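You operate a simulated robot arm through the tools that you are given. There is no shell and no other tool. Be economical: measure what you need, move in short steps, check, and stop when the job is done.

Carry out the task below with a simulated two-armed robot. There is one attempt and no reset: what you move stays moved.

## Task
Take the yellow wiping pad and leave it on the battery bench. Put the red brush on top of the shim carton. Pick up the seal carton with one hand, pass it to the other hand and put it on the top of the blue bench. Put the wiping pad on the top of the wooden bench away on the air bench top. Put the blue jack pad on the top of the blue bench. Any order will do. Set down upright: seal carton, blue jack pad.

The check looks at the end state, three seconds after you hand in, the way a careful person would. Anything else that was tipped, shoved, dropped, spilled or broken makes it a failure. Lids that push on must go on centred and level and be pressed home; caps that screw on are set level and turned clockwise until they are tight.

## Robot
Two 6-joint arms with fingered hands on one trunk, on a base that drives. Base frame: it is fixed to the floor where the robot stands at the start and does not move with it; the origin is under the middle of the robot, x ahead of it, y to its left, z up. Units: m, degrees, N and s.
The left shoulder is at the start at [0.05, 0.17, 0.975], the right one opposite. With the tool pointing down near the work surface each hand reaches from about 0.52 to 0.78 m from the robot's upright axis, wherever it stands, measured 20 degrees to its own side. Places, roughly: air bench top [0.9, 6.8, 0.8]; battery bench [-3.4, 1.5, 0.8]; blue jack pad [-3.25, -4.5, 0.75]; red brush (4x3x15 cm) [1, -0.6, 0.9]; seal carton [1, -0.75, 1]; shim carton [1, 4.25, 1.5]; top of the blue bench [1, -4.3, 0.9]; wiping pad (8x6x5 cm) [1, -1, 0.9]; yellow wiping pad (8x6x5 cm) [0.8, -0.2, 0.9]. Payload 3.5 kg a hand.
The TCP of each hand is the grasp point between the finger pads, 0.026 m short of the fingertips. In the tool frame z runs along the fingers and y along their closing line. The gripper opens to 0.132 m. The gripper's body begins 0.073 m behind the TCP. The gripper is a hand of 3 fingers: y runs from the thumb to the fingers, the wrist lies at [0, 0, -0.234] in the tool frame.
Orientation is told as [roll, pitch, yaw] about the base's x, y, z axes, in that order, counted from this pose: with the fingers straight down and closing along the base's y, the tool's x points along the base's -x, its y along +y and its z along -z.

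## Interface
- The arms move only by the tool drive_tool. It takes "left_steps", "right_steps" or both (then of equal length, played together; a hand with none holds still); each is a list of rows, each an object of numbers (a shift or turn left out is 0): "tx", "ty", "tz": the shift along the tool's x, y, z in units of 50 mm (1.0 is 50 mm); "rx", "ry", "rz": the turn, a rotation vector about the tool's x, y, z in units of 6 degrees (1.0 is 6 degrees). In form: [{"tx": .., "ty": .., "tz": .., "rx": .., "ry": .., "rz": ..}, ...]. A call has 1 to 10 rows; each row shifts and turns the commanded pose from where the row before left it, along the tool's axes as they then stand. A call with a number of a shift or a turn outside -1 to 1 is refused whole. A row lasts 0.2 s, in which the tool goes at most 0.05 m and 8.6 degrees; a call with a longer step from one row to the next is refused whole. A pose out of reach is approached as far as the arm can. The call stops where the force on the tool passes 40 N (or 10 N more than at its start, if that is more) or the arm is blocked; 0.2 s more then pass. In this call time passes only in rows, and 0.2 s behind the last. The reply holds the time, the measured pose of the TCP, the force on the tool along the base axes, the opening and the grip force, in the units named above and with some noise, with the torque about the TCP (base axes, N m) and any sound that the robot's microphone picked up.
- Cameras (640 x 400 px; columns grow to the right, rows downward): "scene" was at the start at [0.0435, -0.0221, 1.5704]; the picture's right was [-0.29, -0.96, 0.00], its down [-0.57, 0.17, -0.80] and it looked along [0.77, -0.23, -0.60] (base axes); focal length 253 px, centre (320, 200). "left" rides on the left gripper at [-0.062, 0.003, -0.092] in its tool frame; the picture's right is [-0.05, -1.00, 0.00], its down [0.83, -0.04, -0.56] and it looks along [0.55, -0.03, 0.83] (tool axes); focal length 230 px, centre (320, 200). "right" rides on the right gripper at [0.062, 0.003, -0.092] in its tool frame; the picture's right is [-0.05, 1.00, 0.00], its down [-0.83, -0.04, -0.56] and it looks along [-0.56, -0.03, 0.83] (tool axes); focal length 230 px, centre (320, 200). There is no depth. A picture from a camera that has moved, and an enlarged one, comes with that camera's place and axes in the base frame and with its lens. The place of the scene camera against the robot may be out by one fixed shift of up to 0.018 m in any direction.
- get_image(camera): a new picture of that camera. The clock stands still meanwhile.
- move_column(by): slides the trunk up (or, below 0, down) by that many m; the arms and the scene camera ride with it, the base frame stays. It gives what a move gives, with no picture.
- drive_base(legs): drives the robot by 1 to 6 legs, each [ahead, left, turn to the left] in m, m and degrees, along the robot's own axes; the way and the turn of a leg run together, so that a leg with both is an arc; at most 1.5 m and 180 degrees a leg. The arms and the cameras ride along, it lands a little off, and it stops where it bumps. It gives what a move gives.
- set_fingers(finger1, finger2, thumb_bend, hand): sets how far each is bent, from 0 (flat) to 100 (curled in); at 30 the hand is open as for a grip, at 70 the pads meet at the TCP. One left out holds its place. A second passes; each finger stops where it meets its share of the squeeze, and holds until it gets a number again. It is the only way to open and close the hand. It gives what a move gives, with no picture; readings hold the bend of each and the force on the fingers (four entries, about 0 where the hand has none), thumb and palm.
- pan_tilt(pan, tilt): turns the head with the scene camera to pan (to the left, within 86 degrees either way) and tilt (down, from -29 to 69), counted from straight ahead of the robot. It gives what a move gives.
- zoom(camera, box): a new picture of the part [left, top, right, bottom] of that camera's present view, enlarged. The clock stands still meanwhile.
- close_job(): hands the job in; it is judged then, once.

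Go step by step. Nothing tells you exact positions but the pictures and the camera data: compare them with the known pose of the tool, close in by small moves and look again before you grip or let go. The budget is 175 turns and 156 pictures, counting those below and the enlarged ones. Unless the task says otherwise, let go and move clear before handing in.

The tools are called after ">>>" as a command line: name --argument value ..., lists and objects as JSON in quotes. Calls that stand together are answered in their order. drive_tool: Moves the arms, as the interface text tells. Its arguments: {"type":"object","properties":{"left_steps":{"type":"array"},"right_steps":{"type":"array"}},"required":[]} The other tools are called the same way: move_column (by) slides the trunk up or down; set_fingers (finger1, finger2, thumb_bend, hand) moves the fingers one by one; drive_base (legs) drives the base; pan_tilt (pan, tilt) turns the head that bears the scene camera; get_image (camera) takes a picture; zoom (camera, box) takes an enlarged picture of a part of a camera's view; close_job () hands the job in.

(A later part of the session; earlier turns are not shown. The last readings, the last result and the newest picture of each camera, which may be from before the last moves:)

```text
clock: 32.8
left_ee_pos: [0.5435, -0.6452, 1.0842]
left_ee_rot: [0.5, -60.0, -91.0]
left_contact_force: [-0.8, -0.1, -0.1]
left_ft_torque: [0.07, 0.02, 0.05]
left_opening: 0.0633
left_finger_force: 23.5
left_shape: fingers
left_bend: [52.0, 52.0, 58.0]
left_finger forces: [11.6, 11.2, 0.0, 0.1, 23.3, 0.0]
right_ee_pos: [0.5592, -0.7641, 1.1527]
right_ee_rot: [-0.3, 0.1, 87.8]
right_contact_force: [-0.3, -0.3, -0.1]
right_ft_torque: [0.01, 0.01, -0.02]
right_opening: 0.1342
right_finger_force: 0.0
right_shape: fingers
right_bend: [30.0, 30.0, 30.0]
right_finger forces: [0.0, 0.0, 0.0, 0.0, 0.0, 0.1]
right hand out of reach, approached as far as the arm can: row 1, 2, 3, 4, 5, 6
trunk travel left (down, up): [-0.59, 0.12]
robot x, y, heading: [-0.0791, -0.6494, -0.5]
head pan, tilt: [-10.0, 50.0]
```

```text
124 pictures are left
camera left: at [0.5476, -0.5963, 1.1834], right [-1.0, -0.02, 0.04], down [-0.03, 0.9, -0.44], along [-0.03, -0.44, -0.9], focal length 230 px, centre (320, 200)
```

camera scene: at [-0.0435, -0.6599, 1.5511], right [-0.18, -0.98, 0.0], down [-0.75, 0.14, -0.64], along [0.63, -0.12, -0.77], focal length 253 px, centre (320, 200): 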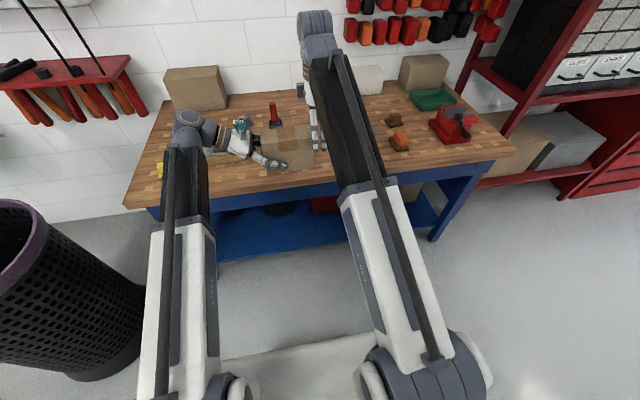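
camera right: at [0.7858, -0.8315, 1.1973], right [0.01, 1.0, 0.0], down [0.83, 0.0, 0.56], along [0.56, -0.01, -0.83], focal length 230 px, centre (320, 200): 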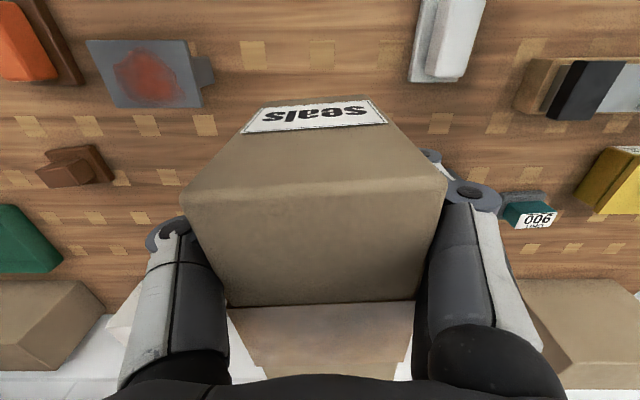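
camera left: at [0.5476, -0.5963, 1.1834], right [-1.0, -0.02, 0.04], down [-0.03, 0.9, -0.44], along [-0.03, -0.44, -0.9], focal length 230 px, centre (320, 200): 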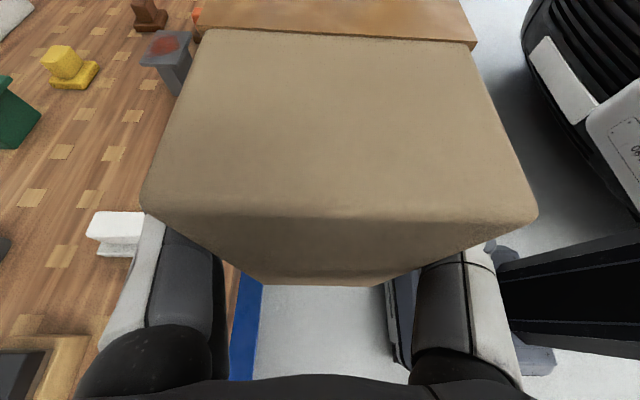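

The left hand holds the carton alone. I withdraw the right hand to the right while turning it back.

>>> drive_tool --right_steps '[{"tx": 0.9, "rz": 0.3}, {"tx": 0.9, "rz": 0.5}, {"tx": 0.9, "rz": 0.7}, {"tx": 0.8, "rz": 1}, {"rz": 1}, {"rz": 1}, {"rz": 1}, {"rz": 1}, {"rz": 1}, {"rz": 1}]'

>>> drive_tool --right_steps '[{"rz": 1}, {"rz": 1}, {"rz": 1}, {"rz": 1}, {"rz": 1}, {"rz": 1}]'

```text
clock: 35.0
left_ee_pos: [0.5448, -0.6454, 1.0853]
left_ee_rot: [0.5, -60.0, -91.2]
left_contact_force: [-0.7, -0.4, -0.3]
left_ft_torque: [0.04, 0.0, 0.02]
left_opening: 0.0633
left_finger_force: 22.5
left_shape: fingers
left_bend: [52.0, 52.0, 58.0]
left_finger forces: [11.6, 11.3, 0.0, 0.0, 23.3, 0.0]
right_ee_pos: [0.548, -0.8798, 1.1486]
right_ee_rot: [-0.4, -0.1, 38.9]
right_contact_force: [0.0, 0.2, -0.2]
right_ft_torque: [0.0, -0.02, -0.01]
right_opening: 0.134
right_finger_force: 0.1
right_shape: fingers
right_bend: [30.0, 30.0, 30.0]
right_finger forces: [0.0, 0.0, 0.1, 0.0, 0.0, 0.0]
right hand out of reach, approached as far as the arm can: row 1, 2, 3
trunk travel left (down, up): [-0.59, 0.12]
robot x, y, heading: [-0.0795, -0.6497, -0.6]
head pan, tilt: [-10.0, 50.0]
```

```text
clock: 36.4
left_ee_pos: [0.5432, -0.6449, 1.0828]
left_ee_rot: [0.5, -59.9, -91.3]
left_contact_force: [-0.3, -0.1, -0.1]
left_ft_torque: [0.1, -0.01, 0.0]
left_opening: 0.0632
left_finger_force: 22.8
left_shape: fingers
left_bend: [52.0, 52.0, 58.0]
left_finger forces: [11.6, 11.3, 0.1, 0.0, 23.3, 0.1]
right_ee_pos: [0.548, -0.8792, 1.1476]
right_ee_rot: [-0.2, -0.4, 2.9]
right_contact_force: [0.8, 0.3, 0.4]
right_ft_torque: [0.01, 0.03, -0.03]
right_opening: 0.1338
right_finger_force: 0.1
right_shape: fingers
right_bend: [30.0, 30.0, 30.0]
right_finger forces: [0.0, 0.1, 0.1, 0.0, 0.1, 0.1]
trunk travel left (down, up): [-0.59, 0.12]
robot x, y, heading: [-0.0824, -0.6511, -0.5]
head pan, tilt: [-10.0, 50.0]
```

Both hands are clear and the left holds the carton. I strafe right down the aisle in two stages, looking toward the blue bench.

>>> drive_base --legs '[[0, -1.2, 0]]'

>>> pan_tilt --pan -70 --tilt 25

>>> get_image --camera "scene"

```text
clock: 42.4
left_ee_pos: [0.5302, -1.8351, 1.0849]
left_ee_rot: [0.5, -60.1, -91.1]
left_contact_force: [-0.1, -0.2, -0.3]
left_ft_torque: [0.07, 0.0, -0.01]
left_opening: 0.0628
left_finger_force: 23.4
left_shape: fingers
left_bend: [52.0, 52.0, 58.0]
left_finger forces: [11.7, 11.3, 0.0, 0.0, 23.3, 0.0]
right_ee_pos: [0.5354, -2.0705, 1.1485]
right_ee_rot: [-0.2, -0.3, 3.0]
right_contact_force: [-0.2, 0.2, -0.4]
right_ft_torque: [-0.01, -0.04, 0.03]
right_opening: 0.1341
right_finger_force: 0.1
right_shape: fingers
right_bend: [30.0, 30.0, 30.0]
right_finger forces: [0.0, 0.0, 0.0, 0.0, 0.1, 0.1]
trunk travel left (down, up): [-0.59, 0.12]
robot x, y, heading: [-0.0946, -1.8378, -0.5]
head pan, tilt: [-10.0, 50.0]
```

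```text
clock: 43.7
left_ee_pos: [0.5296, -1.8361, 1.0848]
left_ee_rot: [0.5, -60.1, -91.2]
left_contact_force: [-0.4, 0.0, 0.9]
left_ft_torque: [0.09, 0.01, -0.02]
left_opening: 0.0632
left_finger_force: 23.3
left_shape: fingers
left_bend: [52.0, 52.0, 58.0]
left_finger forces: [11.6, 11.4, 0.1, 0.0, 23.2, 0.1]
right_ee_pos: [0.5338, -2.0701, 1.1486]
right_ee_rot: [-0.2, -0.3, 3.0]
right_contact_force: [0.6, 0.4, 0.1]
right_ft_torque: [-0.02, -0.03, -0.01]
right_opening: 0.1338
right_finger_force: 0.0
right_shape: fingers
right_bend: [30.0, 30.0, 30.0]
right_finger forces: [0.1, 0.0, 0.1, 0.0, 0.0, 0.0]
trunk travel left (down, up): [-0.59, 0.12]
robot x, y, heading: [-0.0927, -1.8391, -0.4]
head pan, tilt: [-70.0, 25.0]
```

```text
123 pictures are left
camera scene: at [-0.1015, -1.9233, 1.5886], right [-0.94, -0.33, 0.0], down [-0.14, 0.4, -0.91], along [0.3, -0.85, -0.42], focal length 253 px, centre (320, 200)
```

scene: 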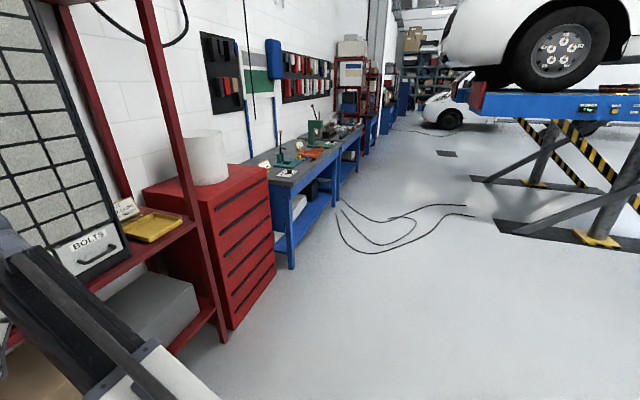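

>>> zoom --camera "scene" --box '[220, 90, 390, 220]'

>>> drive_base --legs '[[0, -1.3, 0]]'

>>> pan_tilt --pan -25 --tilt 40

>>> get_image --camera "scene"

```text
3.08 times, centred on (305, 155) of scene
camera zoom: at [-0.1015, -1.9233, 1.5886], right [-0.94, -0.33, 0.0], down [-0.14, 0.4, -0.91], along [0.3, -0.85, -0.42], focal length 780 px, centre (366, 338)
```

zoom: 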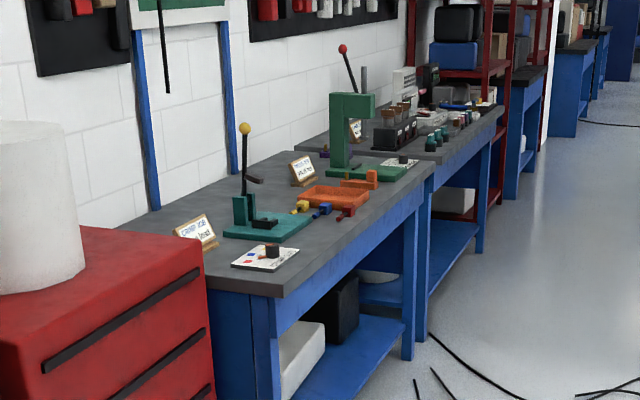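

```text
clock: 50.1
left_ee_pos: [0.5085, -3.1259, 1.0834]
left_ee_rot: [0.5, -60.0, -91.8]
left_contact_force: [-0.2, 0.3, 0.0]
left_ft_torque: [0.05, -0.02, 0.0]
left_opening: 0.0631
left_finger_force: 23.2
left_shape: fingers
left_bend: [52.0, 52.0, 58.0]
left_finger forces: [11.5, 11.3, 0.1, 0.1, 23.2, 0.1]
right_ee_pos: [0.5091, -3.3608, 1.1477]
right_ee_rot: [-0.2, -0.4, 2.3]
right_contact_force: [0.4, -0.4, 0.5]
right_ft_torque: [-0.01, 0.03, 0.03]
right_opening: 0.1341
right_finger_force: 0.0
right_shape: fingers
right_bend: [30.0, 30.0, 30.0]
right_finger forces: [0.1, 0.0, 0.1, 0.0, 0.1, 0.0]
trunk travel left (down, up): [-0.59, 0.12]
robot x, y, heading: [-0.1142, -3.1233, -1.4]
head pan, tilt: [-70.0, 25.0]
```

```text
clock: 51.3
left_ee_pos: [0.5072, -3.1252, 1.0833]
left_ee_rot: [0.6, -60.0, -91.8]
left_contact_force: [-0.1, -0.4, 1.3]
left_ft_torque: [0.07, -0.01, 0.04]
left_opening: 0.0633
left_finger_force: 23.1
left_shape: fingers
left_bend: [52.0, 52.0, 58.0]
left_finger forces: [11.6, 11.3, 0.1, 0.0, 23.4, 0.0]
right_ee_pos: [0.5096, -3.3597, 1.1482]
right_ee_rot: [-0.1, -0.3, 2.3]
right_contact_force: [-0.1, -0.4, -1.2]
right_ft_torque: [-0.02, 0.02, 0.0]
right_opening: 0.134
right_finger_force: 0.1
right_shape: fingers
right_bend: [30.0, 30.0, 30.0]
right_finger forces: [0.0, 0.0, 0.0, 0.0, 0.0, 0.0]
trunk travel left (down, up): [-0.59, 0.12]
robot x, y, heading: [-0.1116, -3.1241, -1.4]
head pan, tilt: [-25.0, 40.0]
```

```text
121 pictures are left
camera scene: at [-0.0782, -3.1558, 1.5653], right [-0.44, -0.9, 0.0], down [-0.58, 0.29, -0.77], along [0.69, -0.34, -0.64], focal length 253 px, centre (320, 200)
```

scene: 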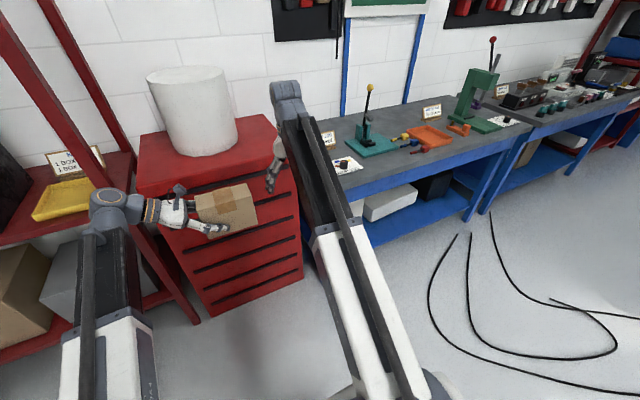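

The first blue bench (y about -3.6 to -5.0) has a free front strip near (0.70, -3.95); a cable on the floor lies south of y≈-4.1, so I stop at y≈-3.72 and look again.

>>> drive_base --legs '[[0, -0.6, 1.4], [0.14, 0, 0]]'

>>> get_image --camera "scene"

>>> get_image --camera "right"

```text
clock: 55.6
left_ee_pos: [0.6442, -3.7058, 1.0828]
left_ee_rot: [0.4, -60.0, -90.2]
left_contact_force: [0.6, -0.3, -2.1]
left_ft_torque: [0.07, 0.03, -0.01]
left_opening: 0.063
left_finger_force: 22.9
left_shape: fingers
left_bend: [52.0, 52.0, 58.0]
left_finger forces: [11.6, 11.5, 0.1, 0.0, 23.2, 0.0]
right_ee_pos: [0.6512, -3.94, 1.1472]
right_ee_rot: [-0.1, -0.3, 3.8]
right_contact_force: [0.8, -0.3, -0.2]
right_ft_torque: [-0.03, 0.03, 0.0]
right_opening: 0.1339
right_finger_force: 0.0
right_shape: fingers
right_bend: [30.0, 30.0, 30.0]
right_finger forces: [0.0, 0.0, 0.0, 0.1, 0.0, 0.0]
trunk travel left (down, up): [-0.59, 0.12]
robot x, y, heading: [0.0238, -3.7204, 0.0]
head pan, tilt: [-25.0, 40.0]
```

```text
120 pictures are left
camera scene: at [0.0595, -3.7506, 1.5652], right [-0.42, -0.91, 0.0], down [-0.58, 0.27, -0.77], along [0.69, -0.32, -0.64], focal length 253 px, centre (320, 200)
```

scene: 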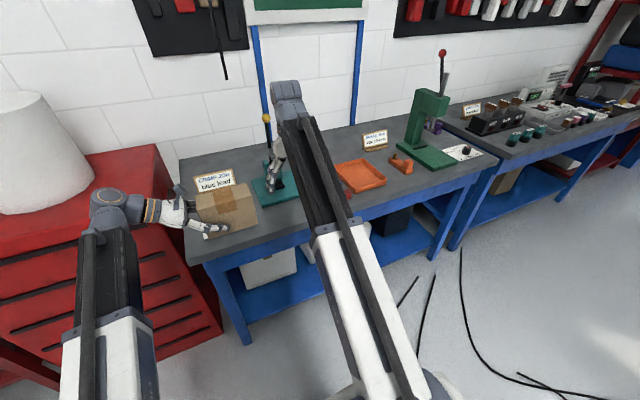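

```text
119 pictures are left
camera right: at [0.5895, -3.9406, 1.2389], right [-0.01, 1.0, 0.0], down [0.83, 0.01, 0.56], along [0.56, 0.0, -0.83], focal length 230 px, centre (320, 200)
```

right: 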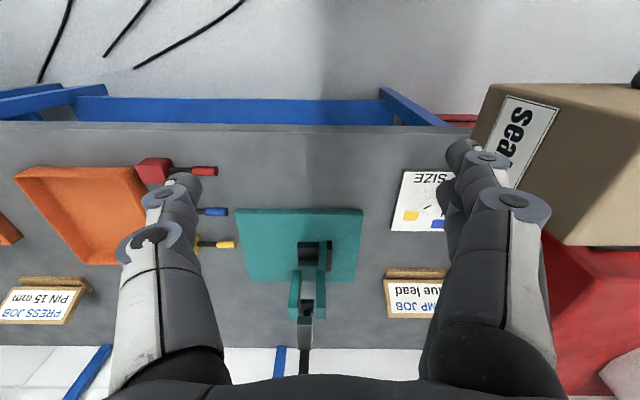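

The free front strip on the bench is x 0.69–0.84, y -4.11 to -3.82. I move the right hand aside, drive a little closer, and bring the carton over the strip's north part.

>>> drive_tool --right_steps '[{"tx": 1}, {"tx": 0.6}, {"ty": -1}, {"ty": -1}, {"ty": -1}]'

>>> drive_base --legs '[[0.11, -0.06, 0]]'

>>> drive_tool --left_steps '[{"tz": 0.58, "tx": -0.333}, {"tz": 0.58, "tx": -0.333}, {"tz": 0.58, "tx": -0.333}]'

>>> pan_tilt --pan -15 --tilt 50

>>> get_image --camera "scene"

>>> get_image --camera "left"

>>> get_image --camera "right"

```text
clock: 56.8
left_ee_pos: [0.6436, -3.7054, 1.0834]
left_ee_rot: [0.5, -60.0, -90.3]
left_contact_force: [-0.7, 0.2, -3.2]
left_ft_torque: [0.08, -0.03, 0.0]
left_opening: 0.0632
left_finger_force: 23.4
left_shape: fingers
left_bend: [52.0, 52.0, 58.0]
left_finger forces: [11.5, 11.3, 0.1, 0.0, 23.4, 0.0]
right_ee_pos: [0.5956, -4.0977, 1.1173]
right_ee_rot: [-0.1, -0.3, 3.7]
right_contact_force: [-0.6, 0.2, 0.7]
right_ft_torque: [0.04, -0.03, 0.01]
right_opening: 0.1341
right_finger_force: 0.1
right_shape: fingers
right_bend: [30.0, 30.0, 30.0]
right_finger forces: [0.0, 0.0, 0.0, 0.0, 0.0, 0.0]
right hand out of reach, approached as far as the arm can: row 1, 2
trunk travel left (down, up): [-0.59, 0.12]
robot x, y, heading: [0.0193, -3.7185, 0.0]
head pan, tilt: [-25.0, 40.0]
```

```text
clock: 58.0
left_ee_pos: [0.7559, -3.7659, 1.0829]
left_ee_rot: [0.4, -59.8, -90.1]
left_contact_force: [-0.2, 0.0, -1.7]
left_ft_torque: [0.11, 0.01, -0.04]
left_opening: 0.0629
left_finger_force: 23.0
left_shape: fingers
left_bend: [52.0, 52.0, 58.0]
left_finger forces: [11.7, 11.3, 0.0, 0.0, 23.2, 0.1]
right_ee_pos: [0.7074, -4.1562, 1.1177]
right_ee_rot: [-0.3, -0.4, 3.9]
right_contact_force: [-0.3, -0.3, -0.5]
right_ft_torque: [0.0, 0.01, -0.01]
right_opening: 0.1341
right_finger_force: 0.1
right_shape: fingers
right_bend: [30.0, 30.0, 30.0]
right_finger forces: [0.0, 0.0, 0.1, 0.0, 0.0, 0.0]
trunk travel left (down, up): [-0.59, 0.12]
robot x, y, heading: [0.1306, -3.7795, 0.5]
head pan, tilt: [-25.0, 40.0]
```

```text
clock: 58.8
left_ee_pos: [0.754, -3.8655, 1.0842]
left_ee_rot: [0.6, -60.0, -90.3]
left_contact_force: [0.0, -0.4, -1.8]
left_ft_torque: [0.04, 0.0, 0.01]
left_opening: 0.0629
left_finger_force: 23.2
left_shape: fingers
left_bend: [52.0, 52.0, 58.0]
left_finger forces: [11.7, 11.4, 0.1, 0.0, 23.3, 0.0]
right_ee_pos: [0.7073, -4.1554, 1.1173]
right_ee_rot: [-0.2, -0.3, 3.9]
right_contact_force: [-0.4, 0.0, -0.3]
right_ft_torque: [0.0, 0.01, 0.04]
right_opening: 0.1344
right_finger_force: 0.1
right_shape: fingers
right_bend: [30.0, 30.0, 30.0]
right_finger forces: [0.0, 0.0, 0.0, 0.1, 0.1, 0.0]
trunk travel left (down, up): [-0.59, 0.12]
robot x, y, heading: [0.1325, -3.7763, 0.3]
head pan, tilt: [-25.0, 40.0]
```

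```text
clock: 59.6
left_ee_pos: [0.7542, -3.8648, 1.0836]
left_ee_rot: [0.4, -60.0, -90.2]
left_contact_force: [-0.1, -0.8, -2.3]
left_ft_torque: [0.07, 0.0, 0.01]
left_opening: 0.0632
left_finger_force: 23.0
left_shape: fingers
left_bend: [52.0, 52.0, 58.0]
left_finger forces: [11.6, 11.4, 0.1, 0.0, 23.2, 0.1]
right_ee_pos: [0.7064, -4.1567, 1.1194]
right_ee_rot: [-0.2, -0.3, 3.9]
right_contact_force: [0.3, 0.3, -0.3]
right_ft_torque: [0.01, -0.02, -0.04]
right_opening: 0.1339
right_finger_force: 0.0
right_shape: fingers
right_bend: [30.0, 30.0, 30.0]
right_finger forces: [0.0, 0.1, 0.0, 0.0, 0.0, 0.0]
trunk travel left (down, up): [-0.59, 0.12]
robot x, y, heading: [0.1326, -3.7785, 0.3]
head pan, tilt: [-15.0, 50.0]
```

```text
118 pictures are left
camera scene: at [0.1666, -3.7953, 1.5512], right [-0.26, -0.97, 0.0], down [-0.74, 0.2, -0.64], along [0.62, -0.16, -0.77], focal length 253 px, centre (320, 200)
```

scene: 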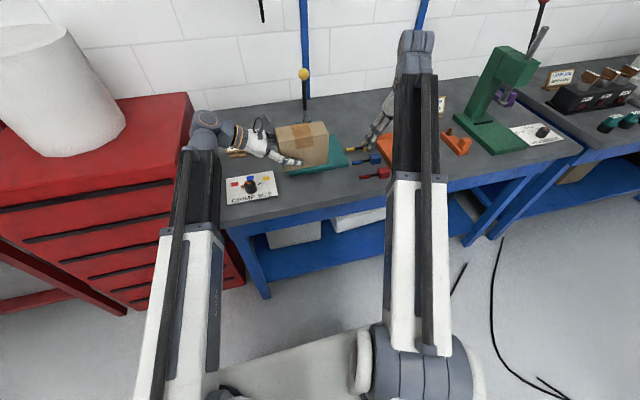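

```text
117 pictures are left
camera left: at [0.7579, -3.8162, 1.1826], right [-1.0, -0.03, 0.04], down [-0.05, 0.9, -0.44], along [-0.02, -0.44, -0.9], focal length 230 px, centre (320, 200)
```

left: 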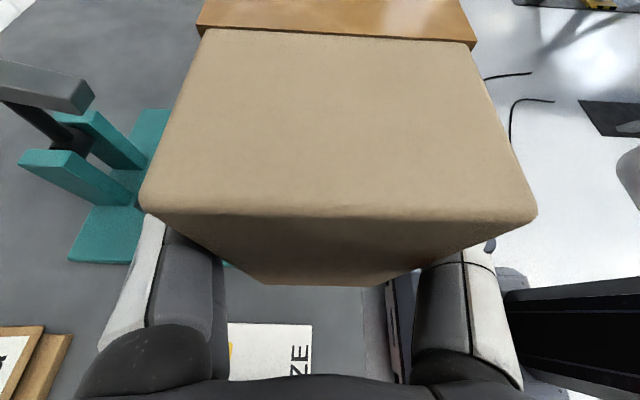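

```text
116 pictures are left
camera right: at [0.6443, -4.1568, 1.2099], right [-0.02, 1.0, 0.0], down [0.83, 0.02, 0.56], along [0.56, 0.01, -0.83], focal length 230 px, centre (320, 200)
```

right: 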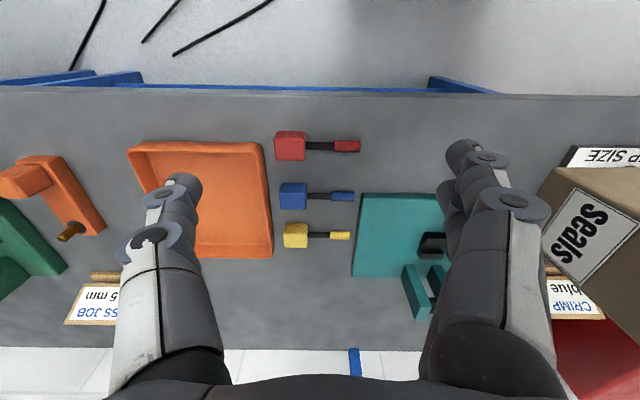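

The carton hangs over the free strip. I lower it 10 cm, then continue in small steps to contact.

>>> drive_tool --left_steps '[{"tz": 0.4, "tx": 0.69}, {"tz": 0.4, "tx": 0.69}, {"tz": 0.2, "tx": 0.35}]'

>>> zoom --camera "scene" --box '[200, 80, 400, 220]'

```text
clock: 60.4
left_ee_pos: [0.7548, -3.8658, 0.9848]
left_ee_rot: [0.4, -60.0, -90.2]
left_contact_force: [0.3, -1.1, -2.2]
left_ft_torque: [0.08, -0.05, 0.01]
left_opening: 0.0631
left_finger_force: 23.0
left_shape: fingers
left_bend: [52.0, 52.0, 58.0]
left_finger forces: [11.6, 11.4, 0.0, 0.0, 23.2, 0.0]
right_ee_pos: [0.7065, -4.1562, 1.1187]
right_ee_rot: [-0.2, -0.2, 3.9]
right_contact_force: [0.6, -1.0, 0.0]
right_ft_torque: [-0.02, 0.01, 0.0]
right_opening: 0.1342
right_finger_force: 0.1
right_shape: fingers
right_bend: [30.0, 30.0, 30.0]
right_finger forces: [0.1, 0.1, 0.0, 0.0, 0.0, 0.0]
trunk travel left (down, up): [-0.59, 0.12]
robot x, y, heading: [0.1353, -3.7776, 0.3]
head pan, tilt: [-15.0, 50.0]
```

```text
2.86 times, centred on (300, 150) of scene
camera zoom: at [0.1666, -3.7953, 1.5511], right [-0.25, -0.97, 0.0], down [-0.74, 0.2, -0.64], along [0.62, -0.16, -0.77], focal length 724 px, centre (377, 343)
```

zoom: 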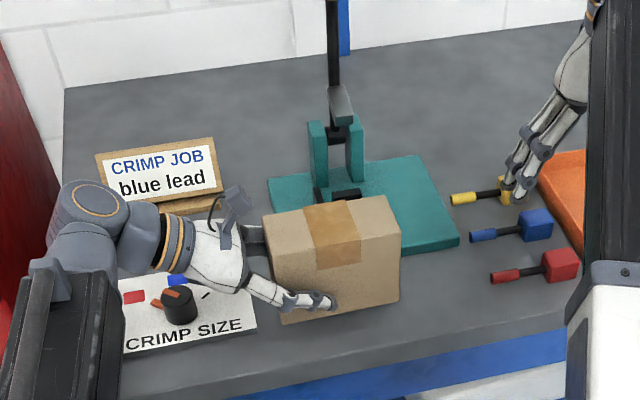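

>>> drive_tool --left_steps '[{"ty": -0.25}, {"tz": 0.1, "tx": 0.173}, {"tz": 0.1, "tx": 0.173}, {"tz": 0.05, "tx": 0.087}, {"tz": 0.05, "tx": 0.087}, {"tz": 0.05, "tx": 0.087}]'

>>> zoom --camera "scene" --box '[200, 80, 400, 220]'

```text
clock: 61.8
left_ee_pos: [0.7439, -3.8657, 0.9486]
left_ee_rot: [0.5, -60.0, -90.2]
left_contact_force: [-0.3, -0.3, -1.1]
left_ft_torque: [0.11, 0.03, -0.01]
left_opening: 0.0631
left_finger_force: 23.1
left_shape: fingers
left_bend: [52.0, 52.0, 58.0]
left_finger forces: [11.6, 11.3, 0.1, 0.1, 23.1, 0.1]
right_ee_pos: [0.7061, -4.1554, 1.1174]
right_ee_rot: [-0.3, -0.3, 3.9]
right_contact_force: [0.2, 1.0, 0.1]
right_ft_torque: [0.0, 0.01, 0.05]
right_opening: 0.1342
right_finger_force: 0.0
right_shape: fingers
right_bend: [30.0, 30.0, 30.0]
right_finger forces: [0.0, 0.0, 0.0, 0.0, 0.0, 0.0]
trunk travel left (down, up): [-0.59, 0.12]
robot x, y, heading: [0.1303, -3.7755, 0.0]
head pan, tilt: [-15.0, 50.0]
```

```text
2.86 times, centred on (300, 150) of scene
camera zoom: at [0.1666, -3.7953, 1.5511], right [-0.25, -0.97, 0.0], down [-0.74, 0.2, -0.64], along [0.62, -0.16, -0.77], focal length 724 px, centre (377, 343)
```

zoom: 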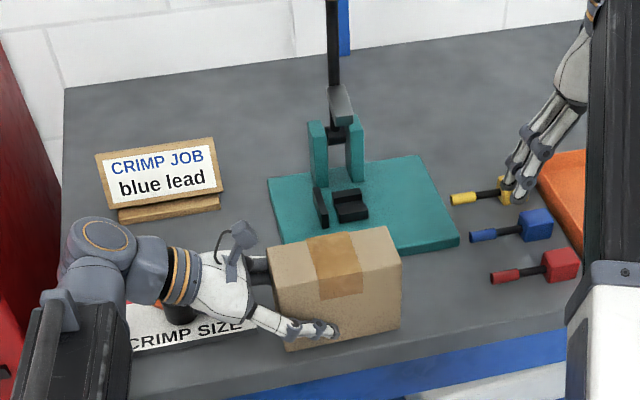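

>>> drive_tool --left_steps '[{"tz": 0.04, "tx": 0.07}, {"tz": 0.04, "tx": 0.07}, {"tz": 0.04, "tx": 0.07}, {"tz": 0.04, "tx": 0.07}, {"tz": 0.04, "tx": 0.07}]'

>>> zoom --camera "scene" --box '[200, 80, 400, 220]'

```text
clock: 63.0
left_ee_pos: [0.7414, -3.8653, 0.9346]
left_ee_rot: [1.1, -60.4, -90.6]
left_contact_force: [7.9, 1.8, 38.8]
left_ft_torque: [-0.62, -0.25, 0.15]
left_opening: 0.0631
left_finger_force: 24.6
left_shape: fingers
left_bend: [52.0, 52.0, 59.0]
left_finger forces: [15.4, 13.3, 0.1, 0.0, 20.2, 0.0]
right_ee_pos: [0.7041, -4.1549, 1.1201]
right_ee_rot: [-0.4, -0.5, 3.9]
right_contact_force: [0.3, -0.4, 0.3]
right_ft_torque: [-0.02, 0.01, 0.01]
right_opening: 0.1343
right_finger_force: 0.1
right_shape: fingers
right_bend: [30.0, 30.0, 30.0]
right_finger forces: [0.0, 0.0, 0.0, 0.0, 0.1, 0.1]
trunk travel left (down, up): [-0.59, 0.12]
robot x, y, heading: [0.1312, -3.7767, 0.4]
head pan, tilt: [-15.0, 50.0]
```

```text
2.86 times, centred on (300, 150) of scene
camera zoom: at [0.1639, -3.7945, 1.5516], right [-0.25, -0.97, 0.0], down [-0.74, 0.19, -0.64], along [0.62, -0.16, -0.76], focal length 724 px, centre (377, 343)
```

zoom: 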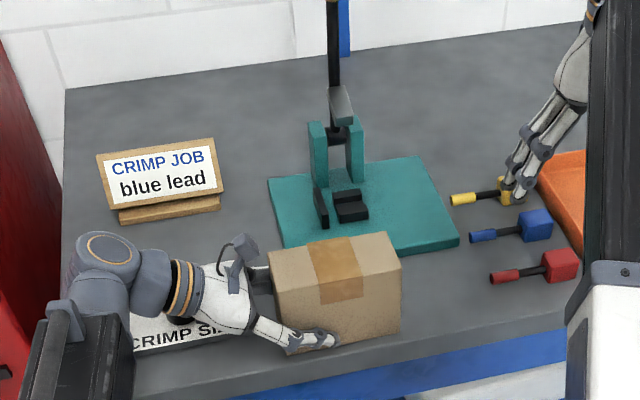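

The carton has touched the bench (39 N). I ease up 3 mm and open the left hand.

>>> drive_tool --left_steps '[{"tz": -0.035, "tx": -0.06}]'

>>> set_fingers --hand "left" --finger1 30 --finger2 30 --thumb_bend 30

>>> zoom --camera "scene" --box '[200, 80, 400, 220]'

```text
clock: 63.4
left_ee_pos: [0.7421, -3.8661, 0.9358]
left_ee_rot: [0.7, -60.2, -90.3]
left_contact_force: [6.4, 3.2, 28.0]
left_ft_torque: [-0.58, -0.26, 0.23]
left_opening: 0.063
left_finger_force: 24.2
left_shape: fingers
left_bend: [52.0, 52.0, 59.0]
left_finger forces: [14.6, 13.2, 0.1, 0.1, 20.6, 0.1]
right_ee_pos: [0.706, -4.1549, 1.1205]
right_ee_rot: [-0.3, -0.5, 3.9]
right_contact_force: [-0.4, 0.4, -0.1]
right_ft_torque: [0.0, -0.02, 0.0]
right_opening: 0.1344
right_finger_force: 0.0
right_shape: fingers
right_bend: [30.0, 30.0, 30.0]
right_finger forces: [0.0, 0.0, 0.1, 0.0, 0.0, 0.1]
trunk travel left (down, up): [-0.59, 0.12]
robot x, y, heading: [0.1331, -3.7779, 0.1]
head pan, tilt: [-15.0, 50.0]
```

```text
clock: 64.4
left_ee_pos: [0.7432, -3.8662, 0.9327]
left_ee_rot: [0.5, -60.0, -90.2]
left_contact_force: [-0.4, 0.0, 1.5]
left_ft_torque: [-0.03, -0.02, -0.03]
left_opening: 0.1337
left_finger_force: 0.1
left_shape: fingers
left_bend: [30.0, 30.0, 30.0]
left_finger forces: [0.0, 0.0, 0.1, 0.0, 0.0, 0.0]
right_ee_pos: [0.7063, -4.1562, 1.1182]
right_ee_rot: [-0.1, -0.2, 3.9]
right_contact_force: [0.4, 0.7, 0.2]
right_ft_torque: [0.0, 0.0, 0.03]
right_opening: 0.1339
right_finger_force: 0.0
right_shape: fingers
right_bend: [30.0, 30.0, 30.0]
right_finger forces: [0.0, 0.0, 0.1, 0.0, 0.0, 0.0]
trunk travel left (down, up): [-0.59, 0.12]
robot x, y, heading: [0.133, -3.7794, 0.5]
head pan, tilt: [-15.0, 50.0]
```

```text
2.86 times, centred on (300, 150) of scene
camera zoom: at [0.1664, -3.7952, 1.5511], right [-0.25, -0.97, 0.0], down [-0.74, 0.2, -0.64], along [0.62, -0.16, -0.77], focal length 724 px, centre (377, 343)
```

zoom: 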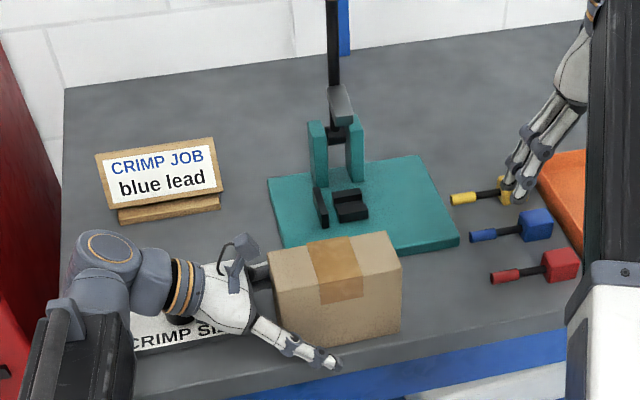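

The carton stands freely. I withdraw the left hand up and away, back off, and restore the left hand's orientation.

>>> drive_tool --left_steps '[{"tz": -1}, {"tz": -1}, {"tz": -1}, {"tx": -1}, {"tx": -1}]'

>>> drive_base --legs '[[-0.35, 0, 0]]'

>>> drive_tool --left_steps '[{"ry": 1}, {"ry": 1}, {"ry": 1}, {"ry": 1}, {"ry": 1}, {"ry": 1}, {"ry": 1}, {"ry": 1}, {"ry": 1}, {"ry": 1}]'

>>> drive_tool --left_steps '[{"rz": -1}, {"rz": -1}, {"rz": -1}, {"rz": -1}, {"rz": -1}, {"rz": -1}, {"rz": -1}, {"rz": -1}, {"rz": -1}, {"rz": -1}]'

>>> drive_tool --left_steps '[{"rz": -1}, {"rz": -1}, {"rz": -1}, {"rz": -1}, {"rz": -1}]'

>>> get_image --camera "scene"

>>> pan_tilt --pan -86 --tilt 20

>>> get_image --camera "scene"

```text
clock: 65.6
left_ee_pos: [0.7438, -3.7858, 1.0944]
left_ee_rot: [0.5, -59.9, -90.1]
left_contact_force: [0.6, 0.5, -0.1]
left_ft_torque: [0.01, 0.02, -0.03]
left_opening: 0.1342
left_finger_force: 0.1
left_shape: fingers
left_bend: [30.0, 30.0, 30.0]
left_finger forces: [0.1, 0.1, 0.0, 0.0, 0.0, 0.0]
right_ee_pos: [0.7062, -4.1557, 1.1184]
right_ee_rot: [-0.2, -0.3, 3.9]
right_contact_force: [0.3, 0.2, -0.4]
right_ft_torque: [0.01, -0.02, 0.0]
right_opening: 0.1343
right_finger_force: 0.1
right_shape: fingers
right_bend: [30.0, 30.0, 30.0]
right_finger forces: [0.1, 0.1, 0.0, 0.1, 0.1, 0.1]
trunk travel left (down, up): [-0.59, 0.12]
robot x, y, heading: [0.131, -3.7778, 0.1]
head pan, tilt: [-15.0, 50.0]
```

```text
clock: 67.8
left_ee_pos: [0.3944, -3.7856, 1.0944]
left_ee_rot: [0.6, -59.9, -90.1]
left_contact_force: [-0.6, -0.6, -0.4]
left_ft_torque: [0.02, -0.05, 0.0]
left_opening: 0.134
left_finger_force: 0.1
left_shape: fingers
left_bend: [30.0, 30.0, 30.0]
left_finger forces: [0.0, 0.0, 0.1, 0.0, 0.0, 0.1]
right_ee_pos: [0.3582, -4.1558, 1.1179]
right_ee_rot: [-0.2, -0.3, 4.2]
right_contact_force: [-0.2, 1.0, 0.6]
right_ft_torque: [-0.03, 0.01, -0.01]
right_opening: 0.1342
right_finger_force: 0.0
right_shape: fingers
right_bend: [30.0, 30.0, 30.0]
right_finger forces: [0.1, 0.0, 0.0, 0.1, 0.1, 0.0]
trunk travel left (down, up): [-0.59, 0.12]
robot x, y, heading: [-0.218, -3.7799, 0.5]
head pan, tilt: [-15.0, 50.0]
```

```text
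clock: 70.0
left_ee_pos: [0.3951, -3.7843, 1.0951]
left_ee_rot: [0.3, 0.1, -89.5]
left_contact_force: [0.1, -0.2, -0.3]
left_ft_torque: [0.0, 0.01, 0.02]
left_opening: 0.1339
left_finger_force: 0.0
left_shape: fingers
left_bend: [30.0, 30.0, 30.0]
left_finger forces: [0.0, 0.1, 0.0, 0.1, 0.1, 0.0]
right_ee_pos: [0.3579, -4.1564, 1.1184]
right_ee_rot: [-0.2, -0.3, 4.1]
right_contact_force: [-0.5, -0.2, 0.0]
right_ft_torque: [0.01, 0.0, 0.0]
right_opening: 0.1344
right_finger_force: 0.1
right_shape: fingers
right_bend: [30.0, 30.0, 30.0]
right_finger forces: [0.1, 0.0, 0.0, 0.0, 0.1, 0.0]
trunk travel left (down, up): [-0.59, 0.12]
robot x, y, heading: [-0.2155, -3.779, 0.7]
head pan, tilt: [-15.0, 50.0]
```

```text
clock: 72.2
left_ee_pos: [0.395, -3.7846, 1.0937]
left_ee_rot: [0.2, -0.2, -29.4]
left_contact_force: [0.5, 0.7, -0.3]
left_ft_torque: [0.0, -0.01, -0.01]
left_opening: 0.1342
left_finger_force: 0.1
left_shape: fingers
left_bend: [30.0, 30.0, 30.0]
left_finger forces: [0.0, 0.1, 0.1, 0.1, 0.1, 0.0]
right_ee_pos: [0.358, -4.1566, 1.1192]
right_ee_rot: [-0.2, -0.3, 4.0]
right_contact_force: [0.0, 0.0, -1.0]
right_ft_torque: [-0.02, 0.03, 0.01]
right_opening: 0.1342
right_finger_force: 0.0
right_shape: fingers
right_bend: [30.0, 30.0, 30.0]
right_finger forces: [0.0, 0.0, 0.2, 0.0, 0.0, 0.0]
trunk travel left (down, up): [-0.59, 0.12]
robot x, y, heading: [-0.2189, -3.782, 0.4]
head pan, tilt: [-15.0, 50.0]
```

```text
clock: 73.4
left_ee_pos: [0.3947, -3.7843, 1.094]
left_ee_rot: [0.0, -0.3, 0.6]
left_contact_force: [-0.3, -0.2, 0.6]
left_ft_torque: [0.03, -0.01, -0.02]
left_opening: 0.1338
left_finger_force: 0.1
left_shape: fingers
left_bend: [30.0, 30.0, 30.0]
left_finger forces: [0.0, 0.0, 0.0, 0.0, 0.0, 0.1]
right_ee_pos: [0.3579, -4.1553, 1.118]
right_ee_rot: [-0.2, -0.3, 4.1]
right_contact_force: [0.1, -0.3, 0.5]
right_ft_torque: [0.0, -0.02, -0.01]
right_opening: 0.134
right_finger_force: 0.0
right_shape: fingers
right_bend: [30.0, 30.0, 30.0]
right_finger forces: [0.0, 0.0, 0.0, 0.1, 0.0, 0.1]
trunk travel left (down, up): [-0.59, 0.12]
robot x, y, heading: [-0.2192, -3.7803, 0.6]
head pan, tilt: [-15.0, 50.0]
```

```text
111 pictures are left
camera scene: at [-0.1832, -3.7973, 1.5511], right [-0.25, -0.97, 0.0], down [-0.74, 0.19, -0.64], along [0.62, -0.16, -0.77], focal length 253 px, centre (320, 200)
```

scene: 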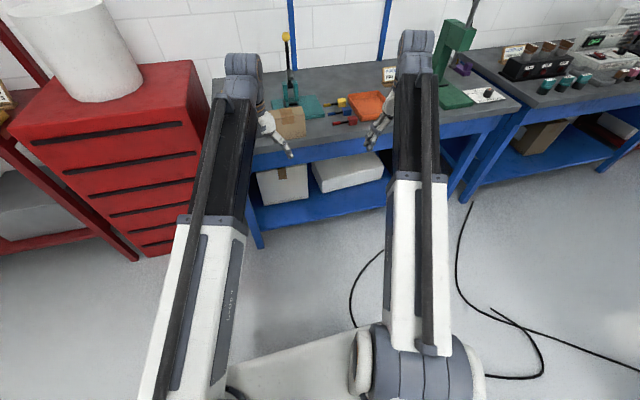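

```text
clock: 74.9
left_ee_pos: [0.3946, -3.7844, 1.0951]
left_ee_rot: [0.0, -0.3, 0.3]
left_contact_force: [-0.1, -0.1, -1.3]
left_ft_torque: [0.0, 0.0, -0.02]
left_opening: 0.1337
left_finger_force: 0.0
left_shape: fingers
left_bend: [30.0, 30.0, 30.0]
left_finger forces: [0.1, 0.0, 0.1, 0.0, 0.0, 0.0]
right_ee_pos: [0.3581, -4.1567, 1.1188]
right_ee_rot: [-0.2, -0.3, 4.1]
right_contact_force: [-0.7, -0.5, 0.1]
right_ft_torque: [0.01, 0.0, -0.01]
right_opening: 0.134
right_finger_force: 0.0
right_shape: fingers
right_bend: [30.0, 30.0, 30.0]
right_finger forces: [0.1, 0.0, 0.1, 0.1, 0.0, 0.0]
trunk travel left (down, up): [-0.59, 0.12]
robot x, y, heading: [-0.2203, -3.7784, 0.6]
head pan, tilt: [-85.9, 20.0]
```

```text
110 pictures are left
camera scene: at [-0.2503, -3.8708, 1.5967], right [-1.0, -0.08, 0.0], down [-0.03, 0.34, -0.94], along [0.07, -0.94, -0.34], focal length 253 px, centre (320, 200)
```

scene: 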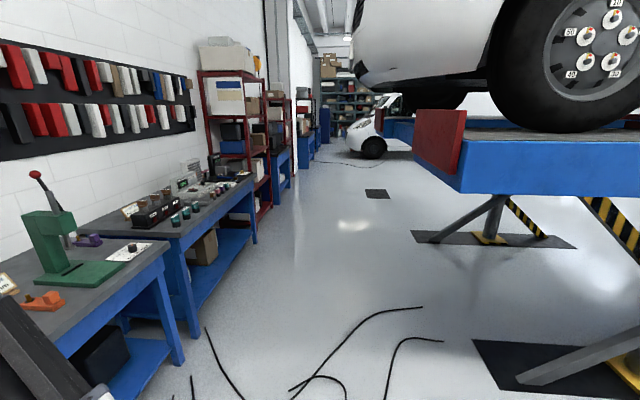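

The carton stands on the bench. The jack pad lies beyond the vehicle lift to the west, so I turn left 90° here and look for a way.

>>> drive_base --legs '[[0, 0.3, 90]]'

>>> pan_tilt --pan 85 --tilt 15

>>> get_image --camera "scene"

>>> pan_tilt --pan 30 --tilt 15

>>> get_image --camera "scene"

```text
clock: 79.1
left_ee_pos: [-0.4195, -2.9759, 1.0934]
left_ee_rot: [0.0, -0.3, 91.1]
left_contact_force: [0.2, -0.4, 0.3]
left_ft_torque: [0.03, 0.0, -0.01]
left_opening: 0.1339
left_finger_force: 0.1
left_shape: fingers
left_bend: [30.0, 30.0, 30.0]
left_finger forces: [0.0, 0.0, 0.0, 0.0, 0.1, 0.0]
right_ee_pos: [-0.0478, -3.0084, 1.1176]
right_ee_rot: [-0.2, -0.2, 94.8]
right_contact_force: [0.6, 0.8, -0.4]
right_ft_torque: [-0.02, -0.02, -0.03]
right_opening: 0.1341
right_finger_force: 0.0
right_shape: fingers
right_bend: [30.0, 30.0, 30.0]
right_finger forces: [0.0, 0.0, 0.0, 0.0, 0.0, 0.0]
trunk travel left (down, up): [-0.59, 0.12]
robot x, y, heading: [-0.416, -3.5867, 91.3]
head pan, tilt: [-85.9, 20.0]
cut short: leg 1
```

```text
clock: 81.7
left_ee_pos: [-0.4192, -2.9756, 1.0953]
left_ee_rot: [-0.1, -0.3, 91.1]
left_contact_force: [-0.1, 0.2, 0.1]
left_ft_torque: [-0.01, -0.02, -0.03]
left_opening: 0.1341
left_finger_force: 0.1
left_shape: fingers
left_bend: [30.0, 30.0, 30.0]
left_finger forces: [0.0, 0.0, 0.1, 0.1, 0.0, 0.0]
right_ee_pos: [-0.047, -3.0079, 1.1178]
right_ee_rot: [-0.2, -0.2, 94.9]
right_contact_force: [0.0, 0.2, -1.3]
right_ft_torque: [0.03, 0.02, 0.03]
right_opening: 0.1342
right_finger_force: 0.1
right_shape: fingers
right_bend: [30.0, 30.0, 30.0]
right_finger forces: [0.0, 0.0, 0.0, 0.0, 0.0, 0.0]
trunk travel left (down, up): [-0.59, 0.12]
robot x, y, heading: [-0.4157, -3.5892, 91.1]
head pan, tilt: [85.0, 15.0]
```

```text
109 pictures are left
camera scene: at [-0.5081, -3.6187, 1.6049], right [0.07, 1.0, 0.0], down [0.26, -0.02, -0.97], along [-0.96, 0.07, -0.26], focal length 253 px, centre (320, 200)
```

scene: 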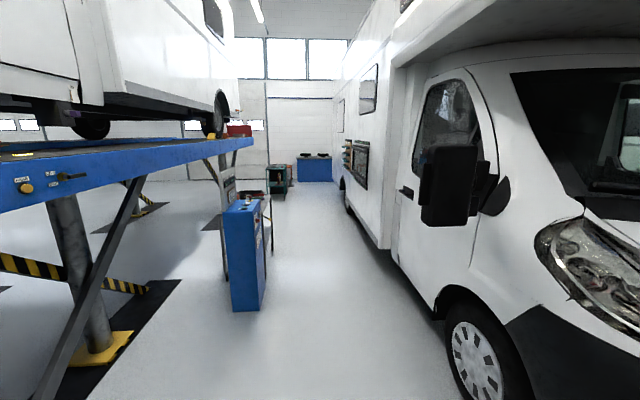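

```text
clock: 82.9
left_ee_pos: [-0.4178, -2.9764, 1.0937]
left_ee_rot: [0.0, -0.3, 91.2]
left_contact_force: [0.3, 0.6, 0.0]
left_ft_torque: [0.01, 0.01, 0.01]
left_opening: 0.1341
left_finger_force: 0.0
left_shape: fingers
left_bend: [30.0, 30.0, 30.0]
left_finger forces: [0.1, 0.1, 0.0, 0.0, 0.1, 0.0]
right_ee_pos: [-0.0469, -3.0083, 1.1163]
right_ee_rot: [-0.1, -0.2, 94.8]
right_contact_force: [-0.6, 0.4, 0.4]
right_ft_torque: [-0.03, -0.01, -0.01]
right_opening: 0.134
right_finger_force: 0.1
right_shape: fingers
right_bend: [30.0, 30.0, 30.0]
right_finger forces: [0.0, 0.0, 0.1, 0.0, 0.0, 0.0]
trunk travel left (down, up): [-0.59, 0.12]
robot x, y, heading: [-0.4172, -3.5881, 91.2]
head pan, tilt: [30.0, 15.0]
```

```text
108 pictures are left
camera scene: at [-0.4633, -3.5452, 1.6049], right [0.86, 0.52, 0.0], down [0.13, -0.22, -0.97], along [-0.5, 0.83, -0.26], focal length 253 px, centre (320, 200)
```

scene: 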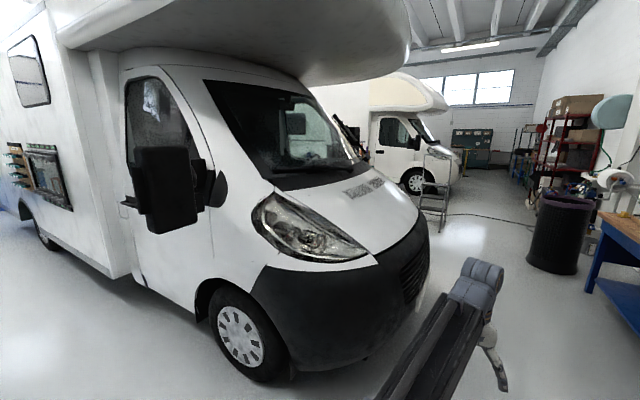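

>>> pan_tilt --pan 86 --tilt 15

>>> zoom --camera "scene" --box '[150, 130, 400, 330]'

```text
clock: 84.2
left_ee_pos: [-0.4184, -2.9758, 1.0944]
left_ee_rot: [0.1, -0.3, 91.1]
left_contact_force: [0.9, 0.1, 0.0]
left_ft_torque: [0.0, -0.01, 0.02]
left_opening: 0.1339
left_finger_force: 0.0
left_shape: fingers
left_bend: [30.0, 30.0, 30.0]
left_finger forces: [0.0, 0.1, 0.1, 0.1, 0.1, 0.0]
right_ee_pos: [-0.0467, -3.008, 1.1188]
right_ee_rot: [-0.2, -0.3, 94.7]
right_contact_force: [-0.4, -0.7, 0.5]
right_ft_torque: [-0.03, -0.01, -0.01]
right_opening: 0.1342
right_finger_force: 0.0
right_shape: fingers
right_bend: [30.0, 30.0, 30.0]
right_finger forces: [0.0, 0.0, 0.1, 0.0, 0.0, 0.0]
trunk travel left (down, up): [-0.59, 0.12]
robot x, y, heading: [-0.4128, -3.5926, 91.0]
head pan, tilt: [85.9, 15.0]
```

```text
2.00 times, centred on (275, 230) of scene
camera zoom: at [-0.5082, -3.6202, 1.6049], right [0.05, 1.0, 0.0], down [0.26, -0.01, -0.97], along [-0.96, 0.05, -0.26], focal length 507 px, centre (410, 140)
```

zoom: 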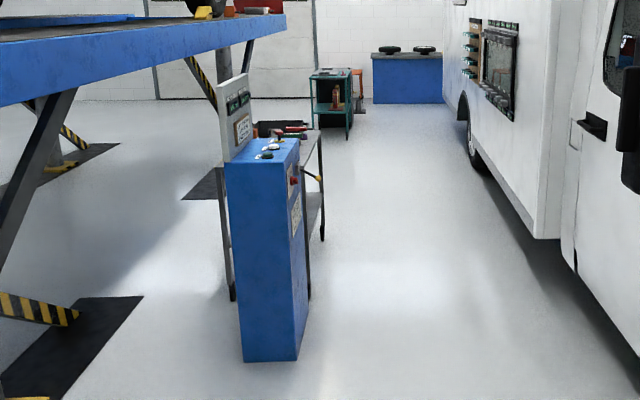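

The jack pad's small table stands behind the blue lift cabinet, in a corridor between the van (y≈-2.5) and the lift. I turn to face south here, then strafe west at y≈-3.2, keeping clear of the cabinet.

>>> drive_base --legs '[[0, 0, -91], [0, 0, -90]]'

>>> drive_base --legs '[[-0.36, 0, 0], [0, -1.2, 0]]'

>>> pan_tilt --pan -50 --tilt 25

>>> get_image --camera "scene"

```text
clock: 92.3
left_ee_pos: [-0.4313, -4.2002, 1.0932]
left_ee_rot: [0.1, -0.3, -90.5]
left_contact_force: [0.8, -0.5, -0.4]
left_ft_torque: [0.0, -0.02, -0.02]
left_opening: 0.134
left_finger_force: 0.1
left_shape: fingers
left_bend: [30.0, 30.0, 30.0]
left_finger forces: [0.1, 0.1, 0.0, 0.1, 0.0, 0.0]
right_ee_pos: [-0.8001, -4.1582, 1.1186]
right_ee_rot: [-0.2, -0.3, -86.9]
right_contact_force: [0.2, 0.1, -0.7]
right_ft_torque: [0.0, 0.02, 0.01]
right_opening: 0.1342
right_finger_force: 0.1
right_shape: fingers
right_bend: [30.0, 30.0, 30.0]
right_finger forces: [0.0, 0.0, 0.0, 0.0, 0.0, 0.1]
trunk travel left (down, up): [-0.59, 0.12]
robot x, y, heading: [-0.4196, -3.5878, -90.5]
head pan, tilt: [85.9, 15.0]
```

```text
clock: 99.3
left_ee_pos: [-1.4792, -3.8437, 1.0935]
left_ee_rot: [-0.6, -0.3, -90.2]
left_contact_force: [-0.3, -0.6, 0.8]
left_ft_torque: [-0.01, -0.01, -0.01]
left_opening: 0.1341
left_finger_force: 0.0
left_shape: fingers
left_bend: [30.0, 30.0, 30.0]
left_finger forces: [0.0, 0.0, 0.0, 0.1, 0.1, 0.0]
right_ee_pos: [-1.8492, -3.8024, 1.1227]
right_ee_rot: [-0.8, -0.2, -86.4]
right_contact_force: [0.1, -0.1, 0.6]
right_ft_torque: [0.01, 0.01, -0.01]
right_opening: 0.134
right_finger_force: 0.1
right_shape: fingers
right_bend: [30.0, 30.0, 30.0]
right_finger forces: [0.1, 0.0, 0.0, 0.0, 0.0, 0.1]
trunk travel left (down, up): [-0.59, 0.12]
robot x, y, heading: [-1.4805, -3.2288, -90.2]
head pan, tilt: [85.9, 15.0]
stopped in leg 2: the robot was blocked; the commanded pose is now the measured one
```

```text
clock: 101.5
left_ee_pos: [-1.4776, -3.8438, 1.0938]
left_ee_rot: [-0.7, -0.3, -90.0]
left_contact_force: [0.4, 0.6, 0.1]
left_ft_torque: [-0.01, 0.03, 0.03]
left_opening: 0.1343
left_finger_force: 0.0
left_shape: fingers
left_bend: [30.0, 30.0, 30.0]
left_finger forces: [0.1, 0.0, 0.0, 0.1, 0.0, 0.1]
right_ee_pos: [-1.8478, -3.8033, 1.1235]
right_ee_rot: [-1.0, -0.2, -86.4]
right_contact_force: [0.1, -0.2, -0.2]
right_ft_torque: [0.02, 0.03, 0.04]
right_opening: 0.1341
right_finger_force: 0.1
right_shape: fingers
right_bend: [30.0, 30.0, 30.0]
right_finger forces: [0.0, 0.0, 0.1, 0.1, 0.0, 0.1]
trunk travel left (down, up): [-0.59, 0.12]
robot x, y, heading: [-1.4809, -3.2313, -90.1]
head pan, tilt: [-50.0, 25.0]
```

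```text
106 pictures are left
camera scene: at [-1.5326, -3.2471, 1.5895], right [-0.64, 0.77, 0.01], down [0.31, 0.27, -0.91], along [-0.7, -0.58, -0.41], focal length 253 px, centre (320, 200)
```

scene: 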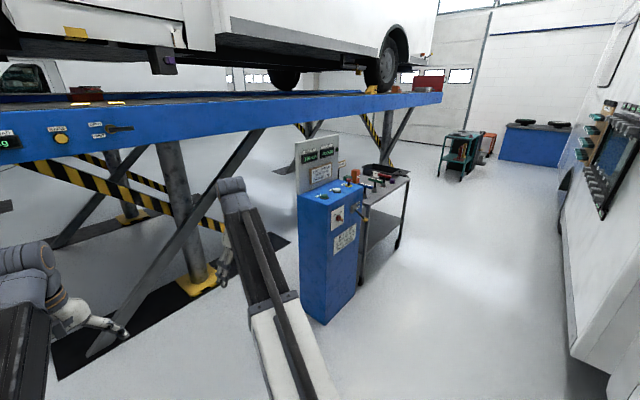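

Something behind blocked the strafe (probably the van's mirror or bumper). I back off east, pull the hands in, move 0.16 m south and try again.

>>> drive_tool --left_steps '[{"tx": 0.8}, {"tx": 0.8}]' --right_steps '[{"tx": 0.5, "ty": 0.8}, {"tx": 0.3, "ty": 0.8}]'

>>> drive_base --legs '[[0, 0.1, 0], [0.17, 0, 0], [0, -1.0, 0]]'

>>> get_image --camera "scene"

```text
clock: 102.0
left_ee_pos: [-1.4778, -3.764, 1.0929]
left_ee_rot: [-0.6, -0.4, -90.0]
left_contact_force: [-1.0, -0.6, 0.7]
left_ft_torque: [0.0, -0.03, 0.0]
left_opening: 0.1342
left_finger_force: 0.1
left_shape: fingers
left_bend: [30.0, 30.0, 30.0]
left_finger forces: [0.0, 0.0, 0.0, 0.0, 0.0, 0.0]
right_ee_pos: [-1.7742, -3.7586, 1.1148]
right_ee_rot: [-1.1, -0.6, -86.3]
right_contact_force: [-0.1, 0.6, 0.5]
right_ft_torque: [0.0, 0.01, 0.03]
right_opening: 0.1343
right_finger_force: 0.2
right_shape: fingers
right_bend: [30.0, 30.0, 30.0]
right_finger forces: [0.1, 0.1, 0.0, 0.0, 0.1, 0.0]
right hand out of reach, approached as far as the arm can: row 2
trunk travel left (down, up): [-0.59, 0.12]
robot x, y, heading: [-1.478, -3.2306, -90.4]
head pan, tilt: [-50.0, 25.0]
```

```text
clock: 109.1
left_ee_pos: [-2.4027, -3.9319, 1.0914]
left_ee_rot: [0.1, -0.2, -90.4]
left_contact_force: [0.8, -1.2, -0.6]
left_ft_torque: [0.01, -0.04, 0.0]
left_opening: 0.1343
left_finger_force: 0.1
left_shape: fingers
left_bend: [30.0, 30.0, 30.0]
left_finger forces: [0.0, 0.0, 0.1, 0.1, 0.1, 0.1]
right_ee_pos: [-2.6986, -3.9244, 1.1116]
right_ee_rot: [-0.4, -0.7, -86.9]
right_contact_force: [0.0, -0.2, 0.5]
right_ft_torque: [0.0, 0.02, -0.01]
right_opening: 0.1344
right_finger_force: 0.0
right_shape: fingers
right_bend: [30.0, 30.0, 30.0]
right_finger forces: [0.1, 0.0, 0.0, 0.0, 0.1, 0.1]
trunk travel left (down, up): [-0.59, 0.12]
robot x, y, heading: [-2.3875, -3.3969, -90.4]
head pan, tilt: [-50.0, 25.0]
```

```text
105 pictures are left
camera scene: at [-2.4596, -3.4152, 1.5886], right [-0.64, 0.77, 0.0], down [0.33, 0.27, -0.91], along [-0.7, -0.58, -0.42], focal length 253 px, centre (320, 200)
```

scene: 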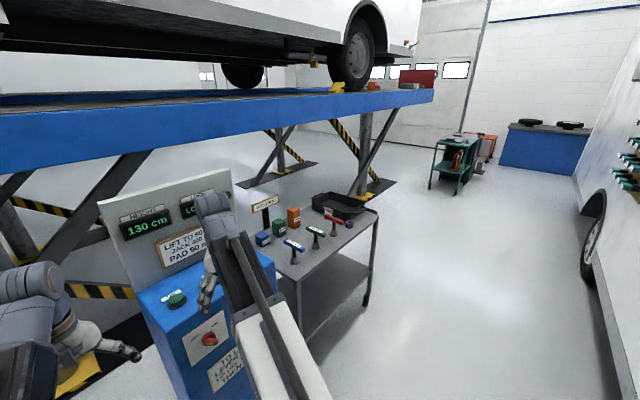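

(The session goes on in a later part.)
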